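You operate a simulated robot arm through the tools that you are given. There is no shell and no other tool. Be economical: measure what you need, move in short steps, check, and stop when the job is done.

You are at the controls of a simulated two-armed robot. One attempt, no reset.

JOB
Mount the green cell in frame 2 and zero its dial.
Fine: cell on the platform, yoke over it, support wound down, then zero, in that order.

Only the result counts: the job must be done as asked and must still hold three seconds after the hand-in. Knocking over, shifting, dropping, spilling or breaking anything else fails it.

ROBOT AND FRAMES
Two 7-joint arms with fingered hands on one trunk, on a base that drives. Base frame: it is fixed to the floor where the robot stands at the start and does not move with it; the origin is under the middle of the robot, x ahead of it, y to its left, z up; the surface under the hand at the start is at about z = 0.86. Lengths are in m, angles in degrees, forces in N, time in s.
The left shoulder is at the start at [0.07, 0.149, 1.385], the right one opposite. With the tool pointing down near the work surface each hand reaches from about 0.1 to 0.72 m from the robot's upright axis, wherever it stands, measured 20 degrees to its own side. Places, roughly: frame 1 [0.8, 0.9, 1.1]; frame 1 side knob [0.6, 0.9, 0.9]; frame 1 yoke [0.8, 1, 1.2]; frame 2 [0.7, 0.6, 1.1]; frame 2 dial [0.8, 0.6, 1.3]; frame 2 platform [0.8, 0.6, 1.1]; frame 2 side knob [0.5, 0.6, 0.9]; frame 2 yoke [0.6, 0.7, 1.1]; frame 3 [0.7, 0.3, 1.1]; frame 3 side knob [0.5, 0.3, 0.9]; frame 3 yoke [0.7, 0.3, 1.2]. Payload 3.6 kg a hand.
The tool frame of a hand sits at the grasp point between the pads (the TCP): z along the fingers, y along the line on which they close. The tips reach 0.025 m beyond it. The gripper opens to 0.088 m. The gripper's body begins 0.029 m behind the TCP. The gripper is a hand of 4 fingers: y runs from the thumb to the fingers, the wrist lies at [-0.013, -0.097, -0.162] in the tool frame, and closing takes about 1.5 s.
Orientation is told as [roll, pitch, yaw] about the base's x, y, z axes, in that order, counted from this pose: with the fingers straight down and the wrist toward the robot, the tool's x, y and z point along [0, 1, 0], [1, 0, 0] and [0, 0, -1] of the base frame.

CONTROLS
- The arms move only by the tool send_rows. It takes "left_rows", "right_rows" or both (then of equal length, played together; a hand with none holds still); each is a list of rows, each a list of 6 numbers: the shift along the tool's x, y, z in units of 25 mm (1.0 is 25 mm), then the turn, a rotation vector about the tool's x, y, z in units of 4 degrees (1.0 is 4 degrees). In form: [[tx, ty, tz, ax, ay, az], ...]. A call has 1 to 8 rows; each row shifts and turns the commanded pose from where the row before left it, along the tool's axes as they then stand. "left_grip" and "right_grip" are, for a hand that has rows, the closure, from 0 (fully open) to 1 (shut), set as the call begins (left out, the last holds). A call with a number of a shift or a turn outside -1 to 1 is refused whole. Rows are played at 5 a second. More than 0.05 m and 8.6 degrees between two rows, or a gripper value outside its range, and nothing of the call is played. Where a pose cannot be reached the arm comes as near as it can. A force on the tool above 90 N (or 10 N above the force at the start of the call, whichever is more), or a blocked arm, ends the call early, and 0.2 s more pass. Each finger travels about 0.045 m/s and halts on what it meets, pressing with about 29 N; the grip force reading is that of the motor and also rises with nothing between the fingers. The clock runs only during rows and for 0.2 s after the last one: add rows that do not move to give the fingers time. The reply holds the time, the measured pose of the TCP, the force on the tool along the base axes, the opening and the grip force, in the units named above and with some noise, with the torque about the TCP (base axes, N m) and any sound that the robot's microphone picked up.
- Cameras (640 x 400 px; columns grow to the right, rows downward): "scene" is now at [0.122, 0.0446, 1.6131]; the picture's right is [0.53, -0.85, -0.00], its down [-0.48, -0.30, -0.82] and it looks along [0.69, 0.44, -0.57] (base axes); focal length 214 px, centre (320, 200). "left" rides on the left gripper at [-0.064, -0.083, -0.098] in its tool frame; the picture's right is [-0.62, -0.37, 0.69], its down [0.71, -0.63, 0.30] and it looks along [0.32, 0.68, 0.65] (tool axes); focal length 265 px, centre (320, 200). "right" rides on the right gripper at [0.064, -0.083, -0.098] in its tool frame; the picture's right is [-0.62, 0.37, -0.69], its down [-0.71, -0.63, 0.30] and it looks along [-0.32, 0.68, 0.65] (tool axes); focal length 265 px, centre (320, 200). There is no depth. A picture from a camera that has moved, and an enlarged one, comes with that camera's place and axes in the base frame and with its lens.
- get_image(camera): a new picture of that camera. The clock stands still meanwhile.
- slide_trunk(by): slides the trunk up (or, below 0, down) by that many m; the arms and the scene camera ride with it, the base frame stays. It gives what a move gives, with no picture.
- steer(legs): drives the robot by 1 to 6 legs, each [ahead, left, turn to the left] in m, m and degrees, along the robot's own axes; the way and the turn of a leg run together, so that a leg with both is an arc; at most 1.5 m and 180 degrees a leg. The arms and the cameras ride along, it lands a little off, and it stops where it bumps. It gives what a move gives.
- finger_targets(index, middle, ring, thumb_bend, thumb_turn, hand): sets how far each is bent, from 0 (flat) to 100 (curled in); at 30 the hand is open as for a grip, at 70 the pads meet at the TCP. One left out holds its place. A second passes; each finger stops where it meets its share of the squeeze, and holds until it gets a number again. A gripper value or a shape takes the hand back. It gives what a move gives, with no picture; readings hold the bend of each and the force on the fingers (four entries, about 0 where the hand has none), thumb and palm. thumb_turn goes from beside the hand (0) to across from the fingers (100), as for a grip.
- preshape(shape, hand): the hand has 4 fingers and takes this shape, open, in about a second: jaw (thumb against the fingers, like two jaws); tri (thumb and two fingers); tip (a fingertip pinch); poke (one finger out to press); point (the index stretched); flat (the hand flat); cup (the hand cupped); fist (a fist). The gripper value then closes the fingers along that shape, each until it touches; the sizes above hold for jaw. It gives what a move gives, with no picture.
- head_to(pan, tilt): turns the head with the scene camera to pan (to the left, within 86 degrees either way) and tilt (down, from -29 to 69), counted from straight ahead of the robot. It gives what a move gives.
- inspect(camera, box): a new picture of the part [left, top, right, bottom] of that camera's present view, enlarged. The clock stands still meanwhile.
- hand_in(): hands the job in; it is judged then, once.

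Work in short steps. Places have to be worked out from the pictures, the camera data and where the tool is seen: move nearer, look again, correct. Check each grasp and each placing, and mend what went wrong. You have 120 turns and 100 pictures in all, those below and enlarged ones among them. Open the grippers and draw the arms clear of the work before you hand the job in, unless the task says otherwise; then end with one line.

The tools are called after "Request:" by a JSON object that holds its "op" and its "data". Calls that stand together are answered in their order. send_rows: Moves the arms, as the interface text tells. Its arguments: {"type":"object","properties":{"left_rows":{"type":"array","items":{"type":"array","items":{"type":"number"}}},"left_grip":{"type":"number"},"right_rows":{"type":"array","items":{"type":"array","items":{"type":"number"}}},"right_grip":{"type":"number"}},"required":[]} The other tools are called the same way: slide_trunk (by) slides the trunk up or down; preshape (shape, hand) gives the hand a shape; finger_targets (index, middle, ring, thumb_bend, thumb_turn, hand) moves the fingers one by one; steer (legs) drives the base; head_to (pan, tilt) turns the head that bears the scene camera; get_image (camera) takes a picture; inspect (camera, box) takes an enlarged picture of a part of a camera's view; hand_in () hands the job in.

At the start:

```text
t: 0.0
left_eef_pos: [0.3484, 0.4556, 1.5466]
left_ee_rot: [0.0, 0.0, 0.0]
left_contact_force: [1.0, 0.2, 0.7]
left_wrist_torque: [0.0, -0.01, 0.0]
left_gripper_width: 0.0874
left_grip_force: 0.1
left_shape: jaw
left_bend: [30.0, 30.0, 30.0, 30.0, 98.0]
left_finger forces: [0.1, 0.1, 0.0, 0.1, 0.0, 0.0]
right_eef_pos: [0.4692, 0.0636, 1.4909]
right_ee_rot: [-0.1, 0.0, 0.0]
right_contact_force: [0.0, 0.4, 0.4]
right_wrist_torque: [0.02, -0.05, 0.02]
right_gripper_width: 0.0876
right_grip_force: 0.0
right_shape: jaw
right_bend: [30.0, 30.0, 30.0, 30.0, 98.0]
right_finger forces: [0.1, 0.0, 0.1, 0.0, 0.0, 0.0]
trunk travel left (down, up): [-0.875, 0.065]
robot x, y, heading: [0.0025, 0.0019, -0.1]
head pan, tilt: [32.3, 34.7]
```

scene: 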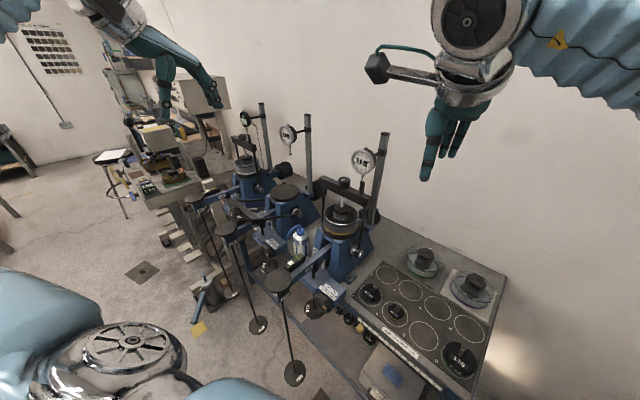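
right: 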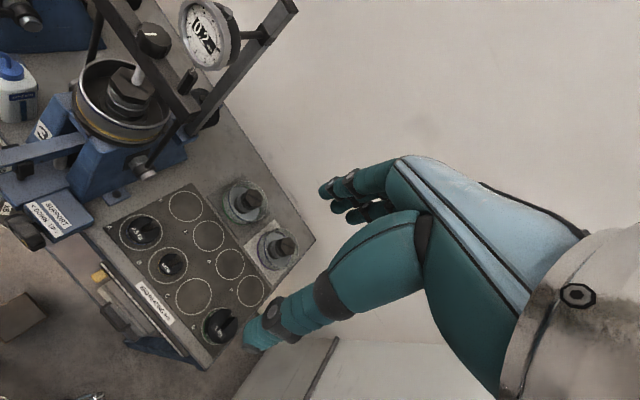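
left: 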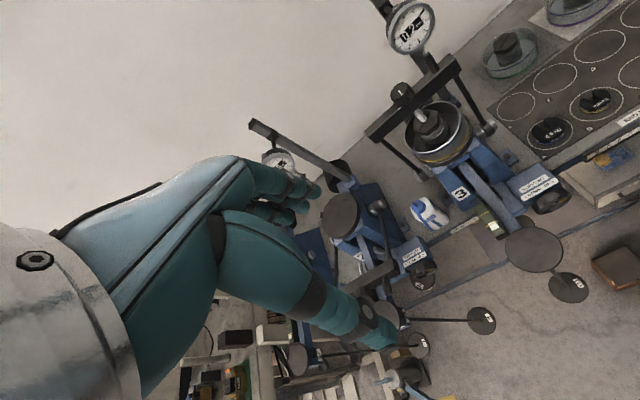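

The scene shows three oedometer frames and two cells on the bench at the right. I enlarge the bench and the frames to identify the green cell and frame 2.

Request:
{"op": "inspect", "data": {"camera": "scene", "box": [340, 220, 520, 390]}}

Request:
{"op": "inspect", "data": {"camera": "scene", "box": [180, 90, 400, 330]}}

Request:
{"op": "inspect", "data": {"camera": "left", "box": [240, 100, 480, 370]}}

```text
2.35 times, centred on (430, 305) of scene
camera zoom: at [0.122, 0.0446, 1.6131], right [0.53, -0.85, 0.0], down [-0.48, -0.3, -0.82], along [0.69, 0.44, -0.57], focal length 505 px, centre (61, -47)
```

zoom: 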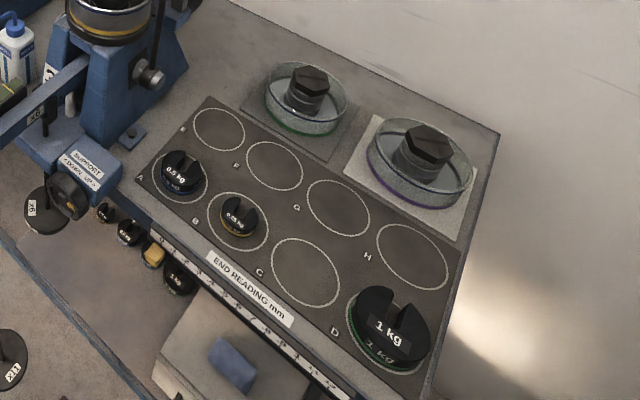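

```text
1.67 times, centred on (290, 210) of scene
camera zoom: at [0.122, 0.0446, 1.6131], right [0.53, -0.85, 0.0], down [-0.48, -0.3, -0.82], along [0.69, 0.44, -0.57], focal length 358 px, centre (370, 183)
```

zoom: 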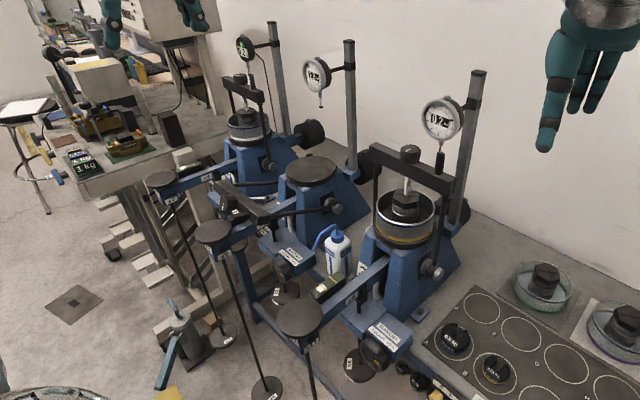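

```text
1.48 times, centred on (360, 235) of left
camera zoom: at [0.2655, 0.3902, 1.6436], right [-0.37, -0.62, -0.69], down [-0.63, 0.71, -0.3], along [0.68, 0.32, -0.65], focal length 393 px, centre (261, 148)
```

zoom: 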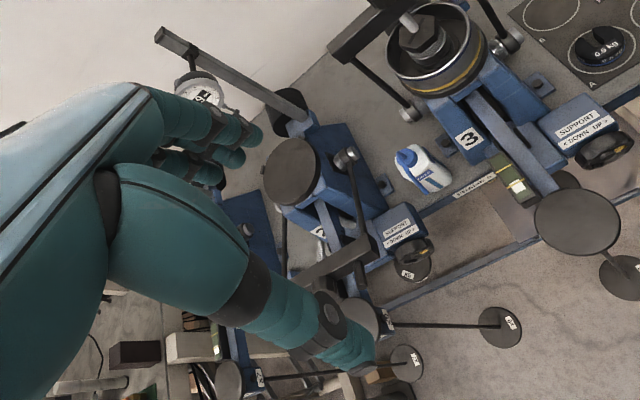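

The green-ringed cell is the left one on the bench, at about [0.87, 0.0]. I zoom in on frame 2's parts (dial, yoke, knob), the cell, and frame 1 and 3 for comparison.

Request:
{"op": "inspect", "data": {"camera": "scene", "box": [250, 110, 330, 170]}}

Request:
{"op": "inspect", "data": {"camera": "scene", "box": [210, 170, 330, 280]}}

Request:
{"op": "inspect", "data": {"camera": "right", "box": [0, 0, 320, 250]}}

Request:
{"op": "inspect", "data": {"camera": "scene", "box": [400, 235, 460, 285]}}

```text
6.67 times, centred on (290, 140) of scene
camera zoom: at [0.122, 0.0446, 1.6131], right [0.53, -0.85, 0.0], down [-0.48, -0.3, -0.82], along [0.69, 0.44, -0.57], focal length 1430 px, centre (520, 600)
```

zoom: 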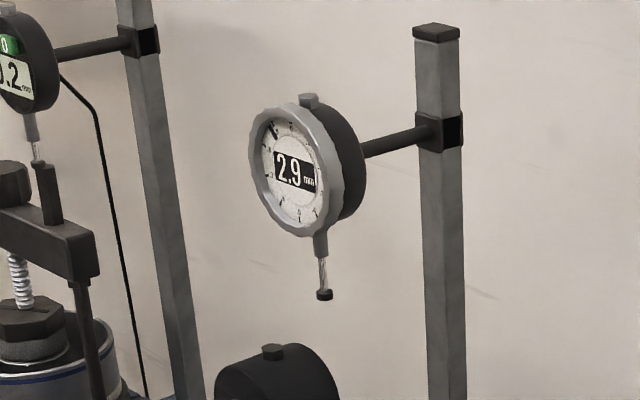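

```text
3.64 times, centred on (270, 225) of scene
camera zoom: at [0.122, 0.0446, 1.6131], right [0.53, -0.85, 0.0], down [-0.48, -0.3, -0.82], along [0.69, 0.44, -0.57], focal length 780 px, centre (502, 109)
```

zoom: 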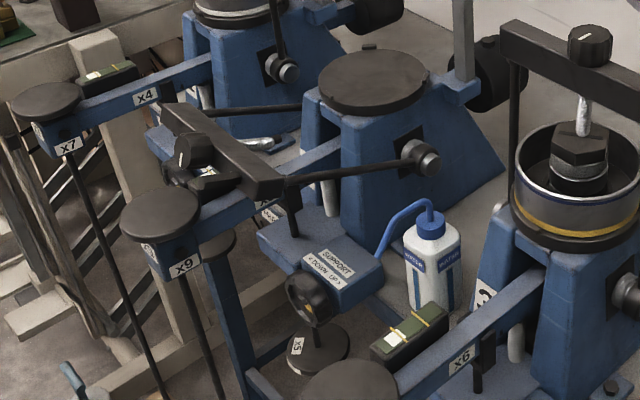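

```text
1.60 times, centred on (160, 125) of right
camera zoom: at [0.3851, 0.1266, 1.5903], right [0.37, -0.62, 0.69], down [-0.63, -0.71, -0.3], along [0.68, -0.32, -0.65], focal length 425 px, centre (576, 320)
```

zoom: 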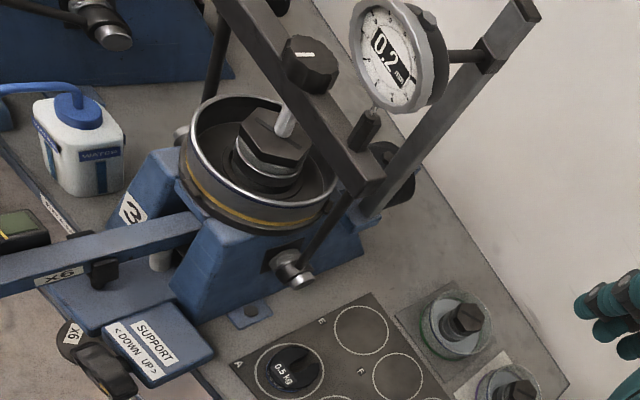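

```text
8.00 times, centred on (430, 260) of scene
camera zoom: at [0.122, 0.0446, 1.6131], right [0.53, -0.85, 0.0], down [-0.48, -0.3, -0.82], along [0.69, 0.44, -0.57], focal length 1716 px, centre (-560, -280)
```

zoom: 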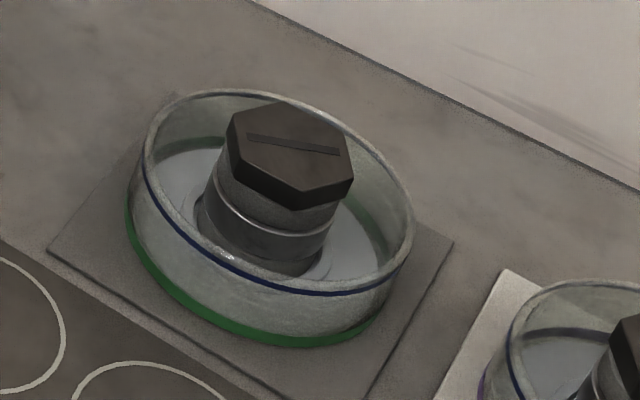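

The left cell has the green ring, with a hex cap about 65 mm wide. Frame 2's platform is empty, its yoke is swung forward, and its dial has a scalloped bezel. I'll pick with the left hand, so I drive to the right of the cell and a bit nearer, then lower the trunk.

Request:
{"op": "steer", "data": {"legs": [[0, -0.22, 0], [0.13, 0, 0]]}}

Request:
{"op": "head_to", "data": {"pan": 15, "tilt": 40}}

Request:
{"op": "get_image", "data": {"camera": "scene"}}

Request:
{"op": "get_image", "data": {"camera": "left"}}

```text
t: 5.3
left_eef_pos: [0.4735, 0.2329, 1.5466]
left_ee_rot: [0.1, -0.1, 0.0]
left_contact_force: [0.3, -0.1, -1.6]
left_wrist_torque: [0.0, 0.0, 0.0]
left_gripper_width: 0.0874
left_grip_force: 0.1
left_shape: jaw
left_bend: [30.0, 30.0, 30.0, 30.0, 98.0]
left_finger forces: [0.1, 0.0, 0.0, 0.0, 0.0, 0.0]
right_eef_pos: [0.5952, -0.158, 1.4915]
right_ee_rot: [0.1, -0.2, -0.1]
right_contact_force: [-0.4, -0.2, -0.1]
right_wrist_torque: [0.04, 0.04, 0.02]
right_gripper_width: 0.0875
right_grip_force: 0.1
right_shape: jaw
right_bend: [30.0, 30.0, 30.0, 30.0, 98.0]
right_finger forces: [0.0, 0.0, 0.0, 0.0, 0.0, 0.0]
trunk travel left (down, up): [-0.875, 0.065]
robot x, y, heading: [0.1325, -0.2183, -0.0]
head pan, tilt: [32.3, 34.7]
```

```text
t: 6.1
left_eef_pos: [0.474, 0.2349, 1.5458]
left_ee_rot: [0.0, -0.3, -0.1]
left_contact_force: [-0.7, -0.8, 0.3]
left_wrist_torque: [0.01, -0.02, 0.02]
left_gripper_width: 0.0875
left_grip_force: 0.0
left_shape: jaw
left_bend: [30.0, 30.0, 30.0, 30.0, 98.0]
left_finger forces: [0.0, 0.1, 0.0, 0.0, 0.0, 0.0]
right_eef_pos: [0.5949, -0.1548, 1.492]
right_ee_rot: [0.1, -0.1, 0.0]
right_contact_force: [0.0, -0.2, 0.3]
right_wrist_torque: [0.0, 0.02, 0.02]
right_gripper_width: 0.0878
right_grip_force: 0.1
right_shape: jaw
right_bend: [30.0, 30.0, 30.0, 30.0, 98.0]
right_finger forces: [0.0, 0.0, 0.0, 0.0, 0.0, 0.0]
trunk travel left (down, up): [-0.875, 0.065]
robot x, y, heading: [0.1304, -0.2197, -0.0]
head pan, tilt: [15.0, 40.0]
```

```text
89 pictures are left
camera scene: at [0.2586, -0.2003, 1.6054], right [0.26, -0.97, 0.0], down [-0.62, -0.17, -0.77], along [0.74, 0.2, -0.64], focal length 214 px, centre (320, 200)
```

scene: 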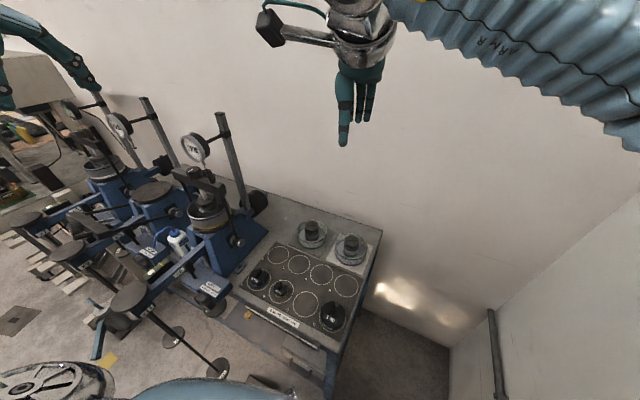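

```text
88 pictures are left
camera left: at [0.3911, 0.1702, 1.6443], right [-0.37, -0.62, -0.69], down [-0.63, 0.71, -0.31], along [0.69, 0.32, -0.65], focal length 265 px, centre (320, 200)
```

left: 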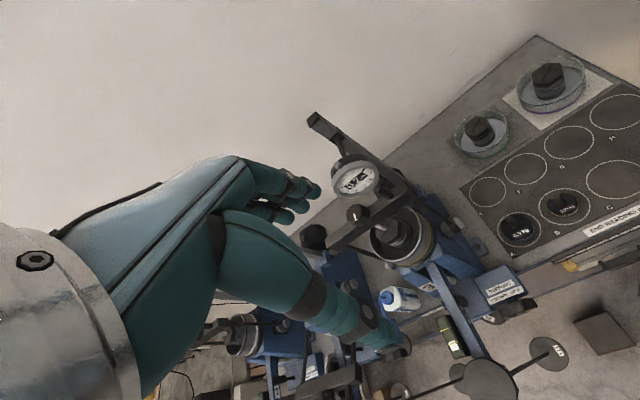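

Triangulating from the two cameras puts the cap at about [0.838, 0.00, 0.949]. I move the left hand to the right and ahead above it, and move the right hand out of its way.

Request:
{"op": "send_rows", "data": {"left_rows": [[-1, 0, 0, 0, 0, 0], [-1, 0, 0, 0, 0, 0], [-1, 0.5, 0, 0, 0, 0], [-1, 1, 0, 0, 0, 0], [-1, 1, 0, 0, 0, 0], [-1, 1, 0, 0, 0, 0], [-1, 1, 0, 0, 0, 0], [-1, 1, 0, 0, 0, 0]], "right_rows": [[-1, -1, 0, 0, 0, 0], [-1, -1, 0, 0, 0, 0], [-1, -1, 0, 0, 0, 0], [-1, -1, 0, 0, 0, 0], [-1, -1, 0, 0, 0, 0], [-1, -1, 0, 0, 0, 0], [-1, 0, 0, 0, 0, 0], [-1, 0, 0, 0, 0, 0]]}}

Request:
{"op": "send_rows", "data": {"left_rows": [[-0.6, 1, 0, 0, 0, 0], [-0.6, 1, 0, 0, 0, 0], [0, 1, 0, 0, 0, 0], [0, 1, 0, 0, 0, 0], [0, 1, 0, 0, 0, 0], [0, 1, 0, 0, 0, 0]]}}

Request:
{"op": "slide_trunk", "data": {"by": -0.25}}

Request:
{"op": "get_image", "data": {"camera": "left"}}

Request:
{"op": "get_image", "data": {"camera": "scene"}}

```text
t: 7.9
left_eef_pos: [0.6191, 0.0316, 1.544]
left_ee_rot: [0.1, 0.2, 0.0]
left_contact_force: [0.9, 0.2, 0.1]
left_wrist_torque: [0.02, 0.03, 0.01]
left_gripper_width: 0.0875
left_grip_force: 0.0
left_shape: jaw
left_bend: [30.0, 30.0, 30.0, 30.0, 98.0]
left_finger forces: [0.0, 0.0, 0.0, 0.0, 0.0, 0.0]
right_eef_pos: [0.4524, -0.359, 1.489]
right_ee_rot: [0.2, 0.3, 0.0]
right_contact_force: [1.2, 0.3, -0.6]
right_wrist_torque: [0.0, 0.03, 0.01]
right_gripper_width: 0.0878
right_grip_force: 0.0
right_shape: jaw
right_bend: [30.0, 30.0, 30.0, 30.0, 98.0]
right_finger forces: [0.1, 0.0, 0.0, 0.0, 0.0, 0.0]
trunk travel left (down, up): [-0.875, 0.065]
robot x, y, heading: [0.1274, -0.2182, -0.2]
head pan, tilt: [15.0, 40.0]
```

```text
t: 9.3
left_eef_pos: [0.7608, 0.0078, 1.5305]
left_ee_rot: [0.1, 0.3, 0.1]
left_contact_force: [0.8, -0.1, 0.4]
left_wrist_torque: [0.01, 0.01, 0.0]
left_gripper_width: 0.0877
left_grip_force: 0.1
left_shape: jaw
left_bend: [30.0, 30.0, 30.0, 30.0, 98.0]
left_finger forces: [0.0, 0.0, 0.1, 0.0, 0.0, 0.1]
left hand out of reach, approached as far as the arm can: row 6
right_eef_pos: [0.4534, -0.3561, 1.4881]
right_ee_rot: [0.1, 0.2, 0.0]
right_contact_force: [0.6, -0.2, -0.4]
right_wrist_torque: [0.04, 0.02, 0.0]
right_gripper_width: 0.0878
right_grip_force: 0.0
right_shape: jaw
right_bend: [30.0, 30.0, 30.0, 30.0, 98.0]
right_finger forces: [0.1, 0.0, 0.0, 0.0, 0.0, 0.1]
trunk travel left (down, up): [-0.875, 0.065]
robot x, y, heading: [0.1321, -0.2173, 0.2]
head pan, tilt: [15.0, 40.0]
```

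```text
t: 11.9
left_eef_pos: [0.7563, 0.0087, 1.2836]
left_ee_rot: [-0.1, 0.0, -0.1]
left_contact_force: [0.1, 0.2, -1.1]
left_wrist_torque: [0.0, 0.0, -0.02]
left_gripper_width: 0.0878
left_grip_force: 0.1
left_shape: jaw
left_bend: [30.0, 30.0, 30.0, 30.0, 98.0]
left_finger forces: [0.0, 0.0, 0.1, 0.0, 0.0, 0.0]
right_eef_pos: [0.4479, -0.3548, 1.2406]
right_ee_rot: [0.0, 0.2, 0.1]
right_contact_force: [-0.2, 0.5, 0.0]
right_wrist_torque: [-0.01, 0.0, -0.01]
right_gripper_width: 0.0878
right_grip_force: 0.2
right_shape: jaw
right_bend: [30.0, 30.0, 30.0, 30.0, 98.0]
right_finger forces: [0.1, 0.0, 0.0, 0.0, 0.0, 0.0]
trunk travel left (down, up): [-0.625, 0.315]
robot x, y, heading: [0.1317, -0.2178, 0.1]
head pan, tilt: [15.0, 40.0]
```

```text
87 pictures are left
camera left: at [0.673, -0.0553, 1.3819], right [-0.37, -0.62, -0.69], down [-0.63, 0.71, -0.3], along [0.68, 0.32, -0.65], focal length 265 px, centre (320, 200)
```

left: 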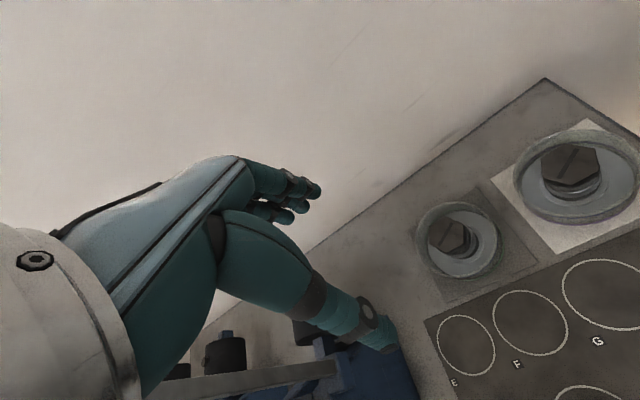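

```text
86 pictures are left
camera scene: at [0.2628, -0.1995, 1.355], right [0.26, -0.97, 0.0], down [-0.62, -0.17, -0.77], along [0.74, 0.2, -0.64], focal length 214 px, centre (320, 200)
```

scene: 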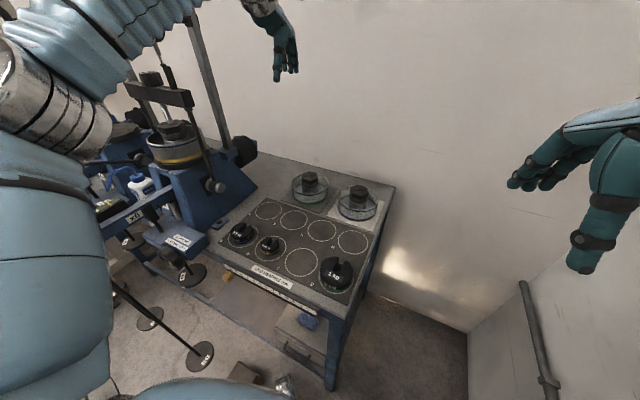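

The arm is above the bench with the hand clear of frame 3. I go down and forward to above the cap and look again.

Request:
{"op": "send_rows", "data": {"left_rows": [[0, 0, 1, 0, 0, 0], [0, 0, 1, 0, 0, 0], [0, 0, 1, 0, 0, 0], [0, 0, 1, 0, 0, 0], [0, 0, 1, 0, 0, 0], [-0.3, 1, 1, 0, 0, 0], [-0.2, 1, 1, 0, 0, 0], [0, 1, 0.6, 0, 0, 0]]}}

Request:
{"op": "get_image", "data": {"camera": "left"}}

Request:
{"op": "get_image", "data": {"camera": "scene"}}

```text
t: 13.7
left_eef_pos: [0.8319, -0.0021, 1.0924]
left_ee_rot: [-0.1, 0.0, 0.0]
left_contact_force: [0.1, 0.3, 0.4]
left_wrist_torque: [-0.05, 0.02, 0.01]
left_gripper_width: 0.0876
left_grip_force: 0.1
left_shape: jaw
left_bend: [30.0, 30.0, 30.0, 30.0, 98.0]
left_finger forces: [0.1, 0.1, 0.0, 0.0, 0.0, 0.0]
right_eef_pos: [0.4489, -0.353, 1.2406]
right_ee_rot: [0.0, 0.2, 0.0]
right_contact_force: [0.3, -0.2, -0.5]
right_wrist_torque: [-0.01, -0.03, 0.03]
right_gripper_width: 0.0879
right_grip_force: 0.0
right_shape: jaw
right_bend: [30.0, 30.0, 30.0, 30.0, 98.0]
right_finger forces: [0.0, 0.0, 0.0, 0.1, 0.0, 0.0]
trunk travel left (down, up): [-0.625, 0.315]
robot x, y, heading: [0.1358, -0.2219, -0.2]
head pan, tilt: [15.0, 40.0]
```

```text
85 pictures are left
camera left: at [0.7485, -0.0661, 1.1909], right [-0.37, -0.62, -0.69], down [-0.63, 0.71, -0.31], along [0.68, 0.32, -0.65], focal length 265 px, centre (320, 200)
```

left: 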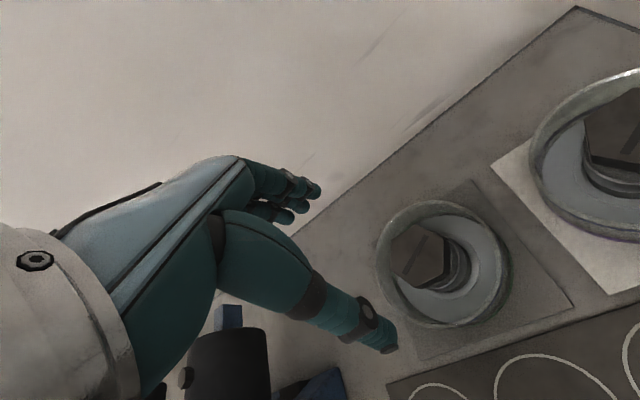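

```text
84 pictures are left
camera scene: at [0.2636, -0.1978, 1.3549], right [0.26, -0.97, 0.0], down [-0.62, -0.17, -0.76], along [0.74, 0.2, -0.64], focal length 214 px, centre (320, 200)
```

scene: 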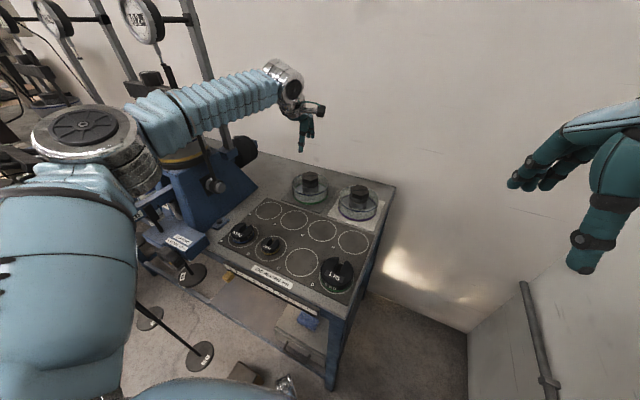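

The elbow is clear of frame 3. I enlarge the cell from both cameras to fix its height and centre before descending.

Request:
{"op": "inspect", "data": {"camera": "scene", "box": [270, 100, 350, 220]}}

Request:
{"op": "inspect", "data": {"camera": "left", "box": [300, 160, 540, 360]}}

```text
3.33 times, centred on (310, 160) of scene
camera zoom: at [0.2636, -0.1978, 1.3549], right [0.26, -0.97, 0.0], down [-0.62, -0.17, -0.76], along [0.74, 0.2, -0.64], focal length 715 px, centre (353, 333)
```

zoom: 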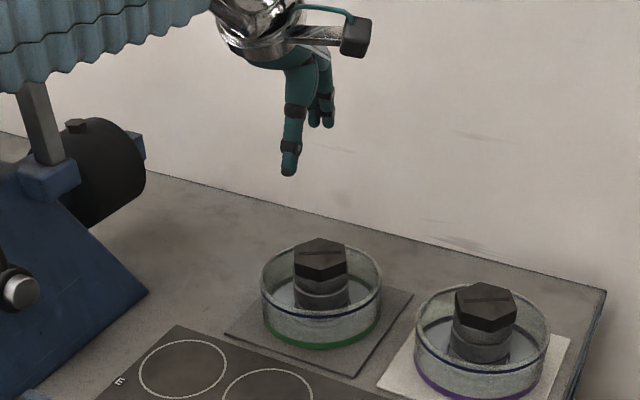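

```text
2.00 times, centred on (420, 260) of left
camera zoom: at [0.7485, -0.0661, 1.1909], right [-0.37, -0.62, -0.69], down [-0.63, 0.71, -0.31], along [0.68, 0.32, -0.65], focal length 531 px, centre (120, 80)
```

zoom: 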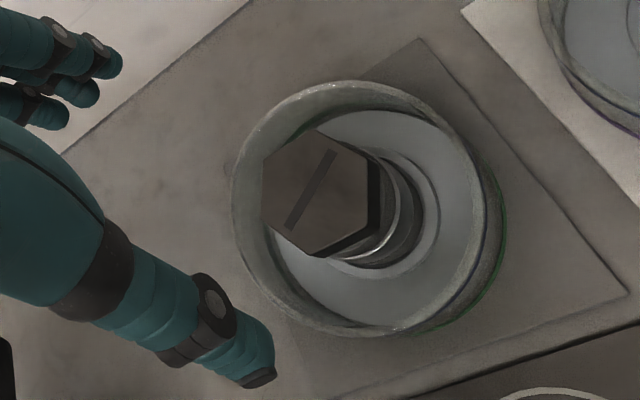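

The cap top comes out at about [0.858, 0.0, 0.935], with the rim at 0.908 and the cap about 55 mm wide. I descend above it and check the alignment.

Request:
{"op": "send_rows", "data": {"left_rows": [[0, 1, 0.9, 0, 0, 0], [0, 0.05, 1, 0, 0, 0], [0, 0, 1, 0, 0, 0], [0, 0, 1, 0, 0, 0], [0, 0, 0.8, 0, 0, 0]]}}

Request:
{"op": "inspect", "data": {"camera": "scene", "box": [270, 120, 350, 220]}}

Request:
{"op": "inspect", "data": {"camera": "left", "box": [200, 150, 520, 400]}}

```text
t: 14.9
left_eef_pos: [0.8259, 0.0089, 0.9772]
left_ee_rot: [-0.2, 0.0, 0.0]
left_contact_force: [-0.2, -0.4, 0.6]
left_wrist_torque: [0.04, 0.02, 0.01]
left_gripper_width: 0.0877
left_grip_force: 0.1
left_shape: jaw
left_bend: [30.0, 30.0, 30.0, 30.0, 98.0]
left_finger forces: [0.0, 0.1, 0.1, 0.0, 0.0, 0.0]
left hand out of reach, approached as far as the arm can: row 1, 3, 4, 5
right_eef_pos: [0.4471, -0.3537, 1.2402]
right_ee_rot: [0.0, 0.0, 0.0]
right_contact_force: [0.5, 0.0, -0.3]
right_wrist_torque: [0.0, 0.0, -0.02]
right_gripper_width: 0.0875
right_grip_force: 0.0
right_shape: jaw
right_bend: [30.0, 30.0, 30.0, 30.0, 98.0]
right_finger forces: [0.0, 0.0, 0.0, 0.0, 0.0, 0.0]
trunk travel left (down, up): [-0.625, 0.315]
robot x, y, heading: [0.1309, -0.2211, 0.2]
head pan, tilt: [15.0, 40.0]
```

```text
4.00 times, centred on (310, 170) of scene
camera zoom: at [0.2625, -0.199, 1.355], right [0.26, -0.97, 0.0], down [-0.62, -0.17, -0.77], along [0.74, 0.2, -0.64], focal length 858 px, centre (360, 320)
```

zoom: 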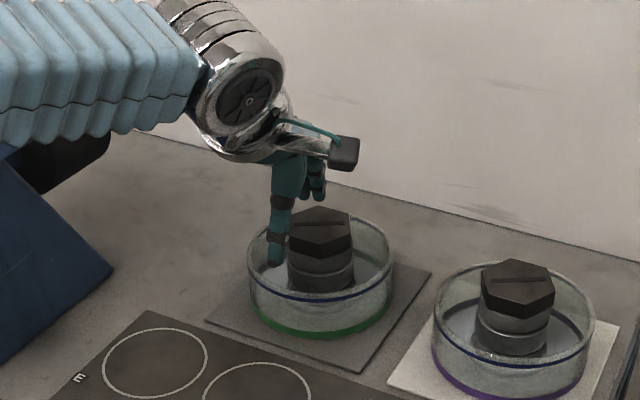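

```text
1.60 times, centred on (360, 275) of left
camera zoom: at [0.743, -0.0559, 1.0754], right [-0.37, -0.62, -0.69], down [-0.63, 0.71, -0.31], along [0.68, 0.32, -0.65], focal length 425 px, centre (256, 80)
```

zoom: 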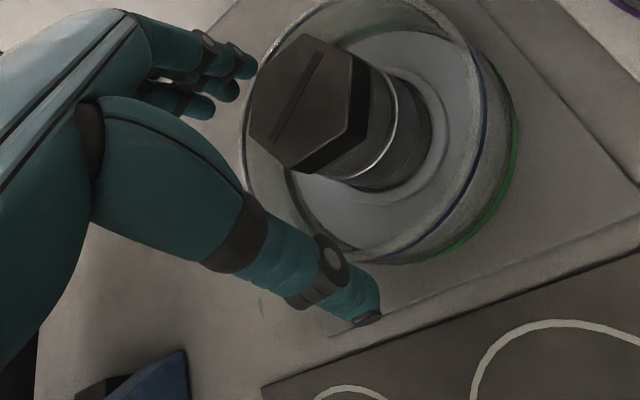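

The arm is at the end of its reach, about 3 cm short in x. I raise the hand a little, drive 8 cm ahead and look.

Request:
{"op": "send_rows", "data": {"left_rows": [[0, -1, -1, 0, 0, 0], [0, 0, -1, 0, 0, 0]]}}

Request:
{"op": "steer", "data": {"legs": [[0.08, 0, 0]]}}

Request:
{"op": "inspect", "data": {"camera": "left", "box": [200, 150, 520, 400]}}

```text
t: 15.5
left_eef_pos: [0.7999, 0.0078, 1.0284]
left_ee_rot: [0.1, 0.0, 0.0]
left_contact_force: [-0.5, 0.5, -0.8]
left_wrist_torque: [-0.02, -0.01, 0.03]
left_gripper_width: 0.088
left_grip_force: 0.1
left_shape: jaw
left_bend: [30.0, 30.0, 30.0, 30.0, 98.0]
left_finger forces: [0.0, 0.0, 0.0, 0.1, 0.1, 0.0]
right_eef_pos: [0.4479, -0.3552, 1.2404]
right_ee_rot: [0.1, 0.0, 0.0]
right_contact_force: [-0.2, 0.0, 0.2]
right_wrist_torque: [0.01, 0.0, -0.05]
right_gripper_width: 0.0879
right_grip_force: 0.0
right_shape: jaw
right_bend: [30.0, 30.0, 30.0, 30.0, 98.0]
right_finger forces: [0.0, 0.0, 0.0, 0.0, 0.0, 0.1]
trunk travel left (down, up): [-0.625, 0.315]
robot x, y, heading: [0.1343, -0.2186, 0.0]
head pan, tilt: [15.0, 40.0]
```

```text
t: 17.3
left_eef_pos: [0.8625, 0.042, 1.0227]
left_ee_rot: [0.4, 0.5, 2.4]
left_contact_force: [1.0, 0.2, 0.1]
left_wrist_torque: [0.0, 0.01, -0.04]
left_gripper_width: 0.0877
left_grip_force: 0.1
left_shape: jaw
left_bend: [30.0, 30.0, 30.0, 30.0, 98.0]
left_finger forces: [0.0, 0.0, 0.1, 0.1, 0.0, 0.0]
right_eef_pos: [0.5329, -0.3329, 1.2392]
right_ee_rot: [0.7, 0.1, 3.0]
right_contact_force: [-0.6, -0.8, -0.2]
right_wrist_torque: [0.04, 0.02, 0.0]
right_gripper_width: 0.0876
right_grip_force: 0.0
right_shape: jaw
right_bend: [30.0, 30.0, 30.0, 30.0, 98.0]
right_finger forces: [0.0, 0.1, 0.0, 0.1, 0.1, 0.0]
trunk travel left (down, up): [-0.625, 0.315]
robot x, y, heading: [0.1944, -0.21, 3.8]
head pan, tilt: [15.0, 40.0]
stopped in leg 1: the robot was blocked; the commanded pose is now the measured one
```

```text
1.60 times, centred on (360, 275) of left
camera zoom: at [0.7832, -0.0257, 1.1209], right [-0.35, -0.63, -0.69], down [-0.66, 0.69, -0.29], along [0.66, 0.36, -0.66], focal length 425 px, centre (256, 80)
```

zoom: 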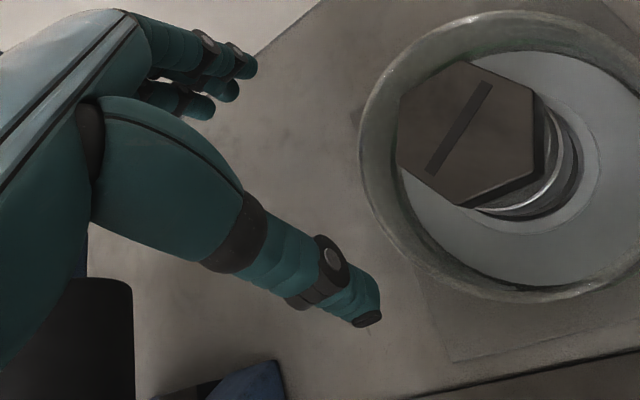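

The base was blocked after about 6 cm and turned a little. I check what it touched and that nothing on the bench moved.

Request:
{"op": "steer", "data": {"legs": [[-0.02, 0, 0]]}}

Request:
{"op": "head_to", "data": {"pan": 10, "tilt": 60}}

Request:
{"op": "get_image", "data": {"camera": "scene"}}

```text
t: 18.2
left_eef_pos: [0.8389, 0.0441, 1.0246]
left_ee_rot: [0.2, 0.1, 2.4]
left_contact_force: [0.3, -0.5, 0.1]
left_wrist_torque: [0.0, 0.05, 0.0]
left_gripper_width: 0.0876
left_grip_force: 0.1
left_shape: jaw
left_bend: [30.0, 30.0, 30.0, 30.0, 98.0]
left_finger forces: [0.0, 0.0, 0.0, 0.1, 0.1, 0.0]
right_eef_pos: [0.5092, -0.3319, 1.2414]
right_ee_rot: [0.5, -0.1, 3.2]
right_contact_force: [2.0, -1.0, -0.3]
right_wrist_torque: [0.0, 0.01, -0.05]
right_gripper_width: 0.0876
right_grip_force: 0.0
right_shape: jaw
right_bend: [30.0, 30.0, 30.0, 30.0, 98.0]
right_finger forces: [0.0, 0.1, 0.1, 0.0, 0.1, 0.0]
trunk travel left (down, up): [-0.625, 0.315]
robot x, y, heading: [0.167, -0.2137, 3.6]
head pan, tilt: [15.0, 40.0]
```

```text
t: 19.1
left_eef_pos: [0.8338, 0.0447, 1.028]
left_ee_rot: [0.1, 0.0, 2.4]
left_contact_force: [-0.1, 0.0, -1.0]
left_wrist_torque: [0.01, -0.02, -0.03]
left_gripper_width: 0.088
left_grip_force: 0.1
left_shape: jaw
left_bend: [30.0, 30.0, 30.0, 30.0, 98.0]
left_finger forces: [0.0, 0.0, 0.0, 0.1, 0.0, 0.0]
right_eef_pos: [0.5021, -0.3292, 1.2423]
right_ee_rot: [0.4, -0.4, 3.1]
right_contact_force: [-0.5, 0.5, -0.6]
right_wrist_torque: [-0.02, 0.01, -0.04]
right_gripper_width: 0.0876
right_grip_force: 0.0
right_shape: jaw
right_bend: [30.0, 30.0, 30.0, 30.0, 98.0]
right_finger forces: [0.0, 0.0, 0.1, 0.0, 0.0, 0.0]
trunk travel left (down, up): [-0.625, 0.315]
robot x, y, heading: [0.1732, -0.211, 3.8]
head pan, tilt: [10.0, 60.0]
```

```text
78 pictures are left
camera scene: at [0.2839, -0.1949, 1.3284], right [0.24, -0.97, 0.0], down [-0.84, -0.21, -0.5], along [0.49, 0.12, -0.87], focal length 214 px, centre (320, 200)
```

scene: 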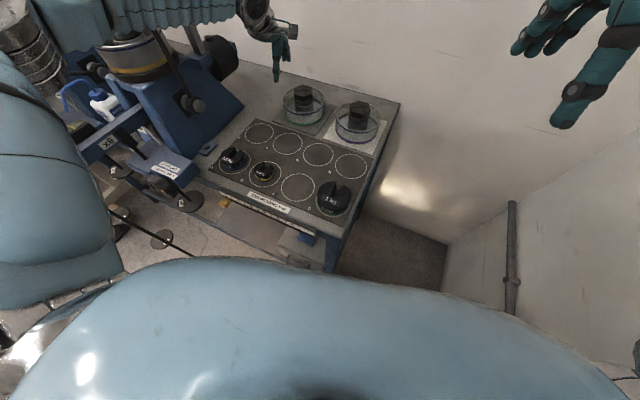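

The bump may have been the brown block on the floor in front of frame 3. I turn the head to look at the floor on the left front.

Request:
{"op": "head_to", "data": {"pan": 60, "tilt": 60}}

Request:
{"op": "get_image", "data": {"camera": "scene"}}

Request:
{"op": "get_image", "data": {"camera": "right"}}

```text
t: 20.2
left_eef_pos: [0.8341, 0.0447, 1.028]
left_ee_rot: [0.0, -0.1, 2.4]
left_contact_force: [-0.2, -0.4, -0.2]
left_wrist_torque: [-0.06, 0.01, -0.02]
left_gripper_width: 0.088
left_grip_force: 0.0
left_shape: jaw
left_bend: [30.0, 30.0, 30.0, 30.0, 98.0]
left_finger forces: [0.0, 0.1, 0.0, 0.0, 0.1, 0.0]
right_eef_pos: [0.502, -0.3291, 1.2432]
right_ee_rot: [0.4, -0.4, 3.2]
right_contact_force: [0.4, 0.7, -0.6]
right_wrist_torque: [0.03, 0.04, 0.01]
right_gripper_width: 0.088
right_grip_force: 0.0
right_shape: jaw
right_bend: [30.0, 30.0, 30.0, 30.0, 98.0]
right_finger forces: [0.0, 0.0, 0.1, 0.0, 0.0, 0.0]
trunk travel left (down, up): [-0.625, 0.315]
robot x, y, heading: [0.169, -0.2121, 3.9]
head pan, tilt: [60.0, 60.0]
```

```text
77 pictures are left
camera scene: at [0.2489, -0.151, 1.3284], right [0.9, -0.44, 0.0], down [-0.38, -0.78, -0.5], along [0.22, 0.45, -0.87], focal length 214 px, centre (320, 200)
```

scene: 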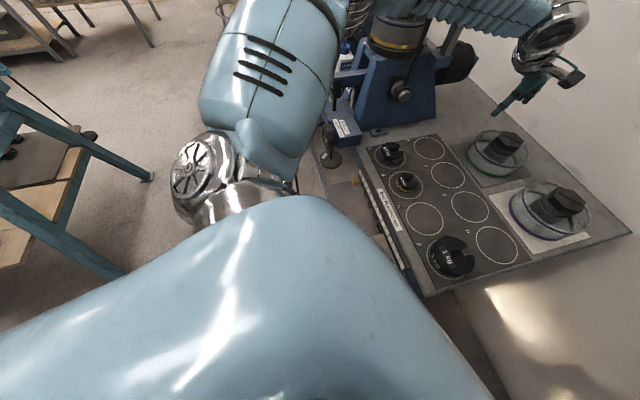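

```text
76 pictures are left
camera right: at [0.4141, -0.273, 1.3424], right [0.4, -0.6, 0.69], down [-0.59, -0.74, -0.31], along [0.7, -0.28, -0.65], focal length 265 px, centre (320, 200)
```

right: 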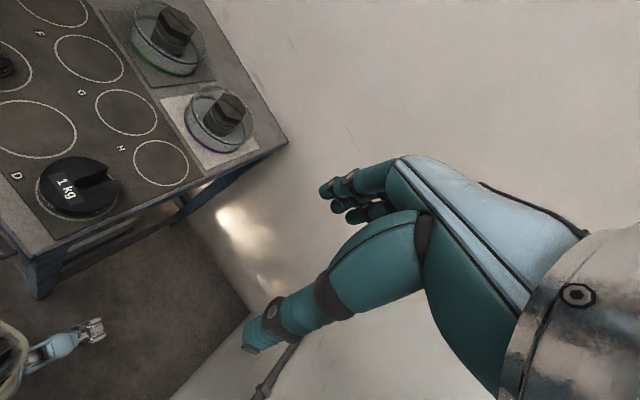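

Nothing looks displaced; the base just touched the bench's front edge (base half-length is about 0.3 m). The cap should now be just inside reach, so I move over it and start down.

Request:
{"op": "send_rows", "data": {"left_rows": [[-1, 0.5, 0, 0, 0, 0], [-0.8, 0.4, 0, 0, 0, 0.5], [0, 0, 1, 0, 0, 0], [0, 0, 1, 0, 0, 0]]}}

Request:
{"op": "inspect", "data": {"camera": "left", "box": [200, 100, 520, 350]}}

Request:
{"op": "head_to", "data": {"pan": 15, "tilt": 40}}

Request:
{"op": "inspect", "data": {"camera": "scene", "box": [260, 110, 360, 210]}}

```text
t: 21.2
left_eef_pos: [0.8348, 0.0115, 0.9786]
left_ee_rot: [0.0, 0.0, 0.4]
left_contact_force: [0.1, -0.2, 0.6]
left_wrist_torque: [0.01, -0.01, -0.01]
left_gripper_width: 0.0881
left_grip_force: 0.0
left_shape: jaw
left_bend: [30.0, 30.0, 30.0, 30.0, 98.0]
left_finger forces: [0.0, 0.0, 0.1, 0.0, 0.0, 0.0]
left hand out of reach, approached as far as the arm can: row 1, 2, 4
right_eef_pos: [0.5045, -0.3315, 1.2423]
right_ee_rot: [0.3, -0.2, 3.1]
right_contact_force: [0.2, -0.2, 0.6]
right_wrist_torque: [0.0, -0.01, -0.02]
right_gripper_width: 0.0878
right_grip_force: 0.0
right_shape: jaw
right_bend: [30.0, 30.0, 30.0, 30.0, 98.0]
right_finger forces: [0.0, 0.1, 0.0, 0.1, 0.0, 0.0]
trunk travel left (down, up): [-0.625, 0.315]
robot x, y, heading: [0.1709, -0.214, 3.7]
head pan, tilt: [60.0, 60.0]
```

```text
1.60 times, centred on (360, 225) of left
camera zoom: at [0.7531, -0.0528, 1.0773], right [-0.36, -0.62, -0.69], down [-0.64, 0.71, -0.3], along [0.68, 0.33, -0.65], focal length 425 px, centre (256, 160)
```

zoom: 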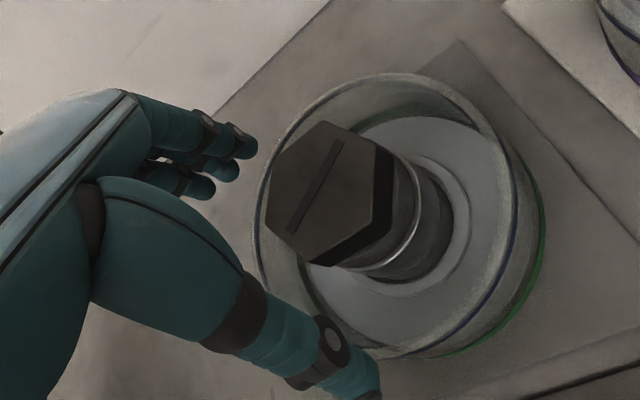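

```text
t: 22.4
left_eef_pos: [0.8337, 0.0123, 0.9797]
left_ee_rot: [0.1, -0.1, 0.4]
left_contact_force: [0.3, 0.1, 0.5]
left_wrist_torque: [-0.05, -0.03, 0.01]
left_gripper_width: 0.0879
left_grip_force: 0.1
left_shape: jaw
left_bend: [30.0, 30.0, 30.0, 30.0, 98.0]
left_finger forces: [0.0, 0.0, 0.0, 0.1, 0.0, 0.0]
right_eef_pos: [0.5039, -0.3296, 1.2432]
right_ee_rot: [0.4, -0.2, 3.1]
right_contact_force: [0.2, 1.1, -0.4]
right_wrist_torque: [0.01, -0.01, -0.01]
right_gripper_width: 0.0878
right_grip_force: 0.0
right_shape: jaw
right_bend: [30.0, 30.0, 30.0, 30.0, 98.0]
right_finger forces: [0.0, 0.1, 0.1, 0.0, 0.0, 0.0]
trunk travel left (down, up): [-0.625, 0.315]
robot x, y, heading: [0.1714, -0.2142, 4.0]
head pan, tilt: [15.0, 40.0]
```

```text
4.00 times, centred on (310, 160) of scene
camera zoom: at [0.3013, -0.1835, 1.355], right [0.32, -0.95, 0.0], down [-0.61, -0.21, -0.77], along [0.72, 0.25, -0.64], focal length 858 px, centre (360, 360)
```

zoom: 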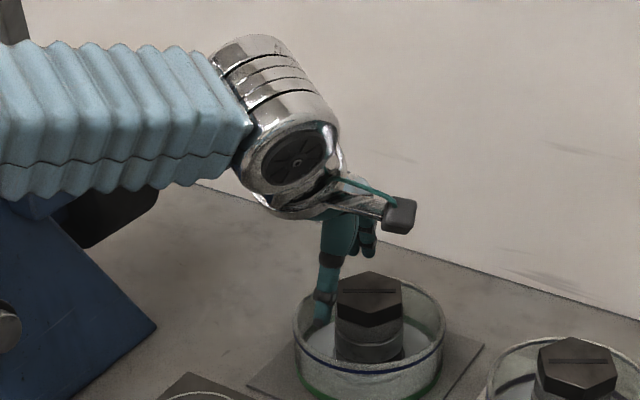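

The arm stops short even though it isn't straight, so the wrist limit seems to be what binds with the shoulder low. I raise the trunk so the forearm slopes down, then lower the hand again.

Request:
{"op": "slide_trunk", "data": {"by": 0.2}}

Request:
{"op": "send_rows", "data": {"left_rows": [[-0.3, 0.5, 1, 0, 0, 0], [-0.2, 0.5, 1, 0, 0, 0], [0, 0, 1, 0, 0, 0], [0, 0, 1, 0, 0, 0], [0, 0, 1, 0, 0, 0], [0, 0, 1, 0, 0, 0], [0, 0, 1, 0, 0, 0], [0, 0, 0.5, 0, 0, 0]]}}

```text
t: 24.5
left_eef_pos: [0.8345, 0.0129, 1.1809]
left_ee_rot: [0.0, -0.1, 0.4]
left_contact_force: [-0.2, 0.2, 0.2]
left_wrist_torque: [-0.02, 0.03, -0.01]
left_gripper_width: 0.0879
left_grip_force: 0.0
left_shape: jaw
left_bend: [30.0, 30.0, 30.0, 30.0, 98.0]
left_finger forces: [0.1, 0.0, 0.0, 0.1, 0.0, 0.0]
right_eef_pos: [0.5029, -0.3309, 1.4436]
right_ee_rot: [0.4, -0.4, 3.1]
right_contact_force: [-0.3, -0.3, 0.4]
right_wrist_torque: [-0.04, 0.01, 0.0]
right_gripper_width: 0.0876
right_grip_force: 0.0
right_shape: jaw
right_bend: [30.0, 30.0, 30.0, 30.0, 98.0]
right_finger forces: [0.0, 0.0, 0.0, 0.1, 0.0, 0.0]
trunk travel left (down, up): [-0.825, 0.115]
robot x, y, heading: [0.1728, -0.2133, 3.4]
head pan, tilt: [15.0, 40.0]
```

```text
t: 26.3
left_eef_pos: [0.7722, 0.0423, 1.0423]
left_ee_rot: [0.0, 0.0, 0.4]
left_contact_force: [-0.8, -0.9, -1.3]
left_wrist_torque: [-0.02, 0.0, 0.02]
left_gripper_width: 0.0878
left_grip_force: 0.1
left_shape: jaw
left_bend: [30.0, 30.0, 30.0, 30.0, 98.0]
left_finger forces: [0.0, 0.0, 0.1, 0.1, 0.0, 0.0]
left hand out of reach, approached as far as the arm can: row 1, 2, 3, 4, 5, 6, 7, 8
right_eef_pos: [0.5023, -0.3295, 1.4432]
right_ee_rot: [0.4, -0.5, 3.1]
right_contact_force: [-0.7, -0.1, -0.2]
right_wrist_torque: [-0.01, -0.02, 0.02]
right_gripper_width: 0.0878
right_grip_force: 0.0
right_shape: jaw
right_bend: [30.0, 30.0, 30.0, 30.0, 98.0]
right_finger forces: [0.0, 0.0, 0.0, 0.1, 0.0, 0.0]
trunk travel left (down, up): [-0.825, 0.115]
robot x, y, heading: [0.1723, -0.2124, 4.0]
head pan, tilt: [15.0, 40.0]
```

Higher is worse, so the reach is best with the shoulder slightly below the wrist. I lift and retract the hand, then back off, turn the robot 30° right so the left shoulder comes forward, and approach again.

Request:
{"op": "send_rows", "data": {"left_rows": [[0, -1, -1, 0, 0, 0], [0, -1, -1, 0, 0, 0], [0, -1, -1, 0, 0, 0], [0, -1, -1, 0, 0, 0], [0.5, -1, -1, 0, 0, 0], [0.5, -1, -1, 0, 0, 0], [0.5, -1, -1, 0, 0, 0], [0.5, -1, -1, 0, 0, 0]]}}

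Request:
{"op": "steer", "data": {"legs": [[-0.06, 0.08, 0], [0, 0, -34]]}}

Request:
{"op": "head_to", "data": {"pan": 45, "tilt": 40}}

Request:
{"op": "get_image", "data": {"camera": "scene"}}

```text
t: 28.1
left_eef_pos: [0.5696, 0.0893, 1.2416]
left_ee_rot: [0.1, 0.2, 0.2]
left_contact_force: [-0.3, -0.2, -0.1]
left_wrist_torque: [-0.01, 0.01, 0.01]
left_gripper_width: 0.0881
left_grip_force: 0.1
left_shape: jaw
left_bend: [30.0, 30.0, 30.0, 30.0, 98.0]
left_finger forces: [0.0, 0.1, 0.1, 0.0, 0.0, 0.1]
right_eef_pos: [0.5012, -0.3311, 1.4427]
right_ee_rot: [0.4, -0.4, 2.9]
right_contact_force: [-1.1, 0.6, 0.2]
right_wrist_torque: [0.0, 0.02, -0.03]
right_gripper_width: 0.0878
right_grip_force: 0.1
right_shape: jaw
right_bend: [30.0, 30.0, 30.0, 30.0, 98.0]
right_finger forces: [0.1, 0.0, 0.1, 0.0, 0.1, 0.1]
trunk travel left (down, up): [-0.825, 0.115]
robot x, y, heading: [0.1734, -0.2113, 3.6]
head pan, tilt: [15.0, 40.0]
```

```text
t: 33.8
left_eef_pos: [0.6062, -0.1101, 1.2426]
left_ee_rot: [0.1, -0.2, -33.8]
left_contact_force: [-1.0, 0.4, 0.6]
left_wrist_torque: [0.01, -0.01, -0.03]
left_gripper_width: 0.088
left_grip_force: 0.1
left_shape: jaw
left_bend: [30.0, 30.0, 30.0, 30.0, 98.0]
left_finger forces: [0.0, 0.0, 0.0, 0.1, 0.0, 0.1]
right_eef_pos: [0.3131, -0.4189, 1.4431]
right_ee_rot: [0.5, -0.4, -31.2]
right_contact_force: [-0.1, -0.2, -0.1]
right_wrist_torque: [-0.02, 0.01, 0.0]
right_gripper_width: 0.088
right_grip_force: 0.0
right_shape: jaw
right_bend: [30.0, 30.0, 30.0, 30.0, 98.0]
right_finger forces: [0.1, 0.1, 0.1, 0.0, 0.1, 0.0]
trunk travel left (down, up): [-0.825, 0.115]
robot x, y, heading: [0.1085, -0.1363, -30.9]
head pan, tilt: [15.0, 40.0]
```

```text
t: 34.8
left_eef_pos: [0.609, -0.1117, 1.242]
left_ee_rot: [0.1, 0.0, -33.9]
left_contact_force: [-0.7, 0.6, 0.6]
left_wrist_torque: [-0.01, 0.03, 0.0]
left_gripper_width: 0.088
left_grip_force: 0.0
left_shape: jaw
left_bend: [30.0, 30.0, 30.0, 30.0, 98.0]
left_finger forces: [0.1, 0.1, 0.0, 0.1, 0.1, 0.1]
right_eef_pos: [0.3148, -0.4202, 1.4432]
right_ee_rot: [0.4, -0.2, -31.1]
right_contact_force: [0.5, 1.1, -0.8]
right_wrist_torque: [0.02, 0.02, 0.04]
right_gripper_width: 0.088
right_grip_force: 0.1
right_shape: jaw
right_bend: [30.0, 30.0, 30.0, 30.0, 98.0]
right_finger forces: [0.0, 0.0, 0.0, 0.1, 0.0, 0.1]
trunk travel left (down, up): [-0.825, 0.115]
robot x, y, heading: [0.1092, -0.1357, -30.6]
head pan, tilt: [45.0, 40.0]
```

```text
73 pictures are left
camera scene: at [0.2319, -0.1429, 1.555], right [0.25, -0.97, 0.0], down [-0.62, -0.16, -0.77], along [0.74, 0.19, -0.64], focal length 214 px, centre (320, 200)
```

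scene: 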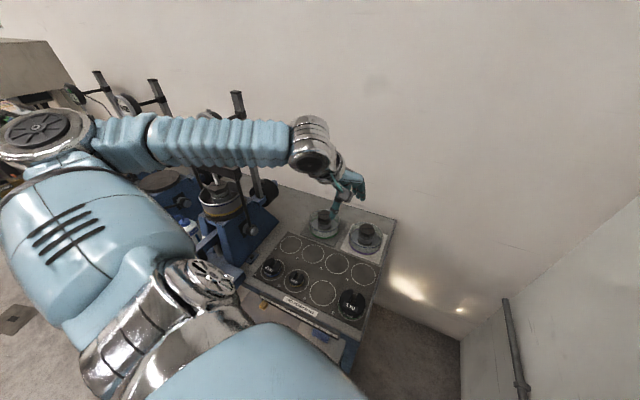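

With the turn the shoulder is now about 0.61 m from the cap. I drive 5 cm toward the bench, lower the trunk 0.12 and bring the hand over the cap.

Request:
{"op": "steer", "data": {"legs": [[0.043, 0.026, 0]]}}

Request:
{"op": "slide_trunk", "data": {"by": -0.12}}

```text
t: 35.7
left_eef_pos: [0.6259, -0.1098, 1.2426]
left_ee_rot: [0.0, -0.2, -34.0]
left_contact_force: [-0.6, 0.5, 0.4]
left_wrist_torque: [0.02, -0.01, -0.02]
left_gripper_width: 0.0877
left_grip_force: 0.1
left_shape: jaw
left_bend: [30.0, 30.0, 30.0, 30.0, 98.0]
left_finger forces: [0.0, 0.0, 0.1, 0.0, 0.1, 0.1]
right_eef_pos: [0.3315, -0.419, 1.4432]
right_ee_rot: [0.3, -0.2, -31.3]
right_contact_force: [0.1, 0.1, -0.4]
right_wrist_torque: [0.02, 0.01, -0.02]
right_gripper_width: 0.088
right_grip_force: 0.1
right_shape: jaw
right_bend: [30.0, 30.0, 30.0, 30.0, 98.0]
right_finger forces: [0.1, 0.0, 0.0, 0.1, 0.1, 0.0]
trunk travel left (down, up): [-0.825, 0.115]
robot x, y, heading: [0.1209, -0.1379, -30.6]
head pan, tilt: [45.0, 40.0]
stopped in leg 1: the robot was blocked; the commanded pose is now the measured one
```

```text
t: 37.2
left_eef_pos: [0.6267, -0.1128, 1.123]
left_ee_rot: [0.1, 0.0, -34.0]
left_contact_force: [-0.2, -0.2, -0.1]
left_wrist_torque: [0.03, -0.01, -0.01]
left_gripper_width: 0.0881
left_grip_force: 0.1
left_shape: jaw
left_bend: [30.0, 30.0, 30.0, 30.0, 98.0]
left_finger forces: [0.0, 0.0, 0.1, 0.0, 0.1, 0.1]
right_eef_pos: [0.3331, -0.4211, 1.3218]
right_ee_rot: [0.4, -0.2, -31.3]
right_contact_force: [0.0, 0.2, -0.3]
right_wrist_torque: [0.0, -0.02, -0.01]
right_gripper_width: 0.0876
right_grip_force: 0.0
right_shape: jaw
right_bend: [30.0, 30.0, 30.0, 30.0, 98.0]
right_finger forces: [0.0, 0.0, 0.1, 0.0, 0.0, 0.0]
trunk travel left (down, up): [-0.705, 0.235]
robot x, y, heading: [0.1233, -0.1366, -30.9]
head pan, tilt: [45.0, 40.0]
```

The base's left front corner touches the bench, so this is as near as it gets. The cap is 0.60 m from the shoulder, so I turn the hand square in place first, then translate.

Request:
{"op": "send_rows", "data": {"left_rows": [[0, 0, 0, 0, 0, -1], [0, 0, 0, 0, 0, -1], [0, 0, 0, 0, 0, -1], [0, 0, 0, 0, 0, -1], [0, 0, 0, 0, 0, -1], [0, 0, 0, 0, 0, -1], [0, 0, 0, 0, 0, -1], [0, 0, 0, 0, 0, -1]]}}

Request:
{"op": "send_rows", "data": {"left_rows": [[1, 0.8, 0, 0, 0, 0], [1, 1, 0, 0, 0, 0], [1, 1, 0, 0, 0, 0], [1, 1, 0, 0, 0, 0], [0.6, 1, 0, 0, 0, 0], [0, 1, 0.7, 0, 0, 0], [0, 1, 1, 0, 0, 0], [0, 1, 1, 0, 0, 0]]}}

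```text
t: 39.0
left_eef_pos: [0.6266, -0.1122, 1.1206]
left_ee_rot: [0.0, -0.1, -1.8]
left_contact_force: [-0.1, 1.3, -0.7]
left_wrist_torque: [0.0, -0.02, 0.0]
left_gripper_width: 0.0882
left_grip_force: 0.1
left_shape: jaw
left_bend: [30.0, 30.0, 30.0, 30.0, 98.0]
left_finger forces: [0.0, 0.0, 0.0, 0.0, 0.0, 0.0]
right_eef_pos: [0.3322, -0.4214, 1.3214]
right_ee_rot: [0.5, -0.3, -31.4]
right_contact_force: [-0.5, 0.0, -0.5]
right_wrist_torque: [-0.01, 0.02, 0.01]
right_gripper_width: 0.0881
right_grip_force: 0.0
right_shape: jaw
right_bend: [30.0, 30.0, 30.0, 30.0, 98.0]
right_finger forces: [0.0, 0.0, 0.0, 0.0, 0.1, 0.0]
trunk travel left (down, up): [-0.705, 0.235]
robot x, y, heading: [0.1179, -0.1359, -30.9]
head pan, tilt: [45.0, 40.0]
```

```text
t: 40.8
left_eef_pos: [0.8269, -0.0028, 1.0539]
left_ee_rot: [0.0, 0.0, -2.1]
left_contact_force: [0.1, -0.1, -0.2]
left_wrist_torque: [-0.03, -0.01, -0.02]
left_gripper_width: 0.0879
left_grip_force: 0.1
left_shape: jaw
left_bend: [30.0, 30.0, 30.0, 30.0, 98.0]
left_finger forces: [0.0, 0.1, 0.1, 0.0, 0.0, 0.0]
right_eef_pos: [0.3329, -0.4211, 1.3232]
right_ee_rot: [0.3, -0.3, -31.3]
right_contact_force: [0.4, -0.4, -0.3]
right_wrist_torque: [-0.02, 0.02, 0.02]
right_gripper_width: 0.0878
right_grip_force: 0.0
right_shape: jaw
right_bend: [30.0, 30.0, 30.0, 30.0, 98.0]
right_finger forces: [0.0, 0.1, 0.0, 0.1, 0.0, 0.0]
trunk travel left (down, up): [-0.705, 0.235]
robot x, y, heading: [0.1195, -0.1351, -30.9]
head pan, tilt: [45.0, 40.0]
```

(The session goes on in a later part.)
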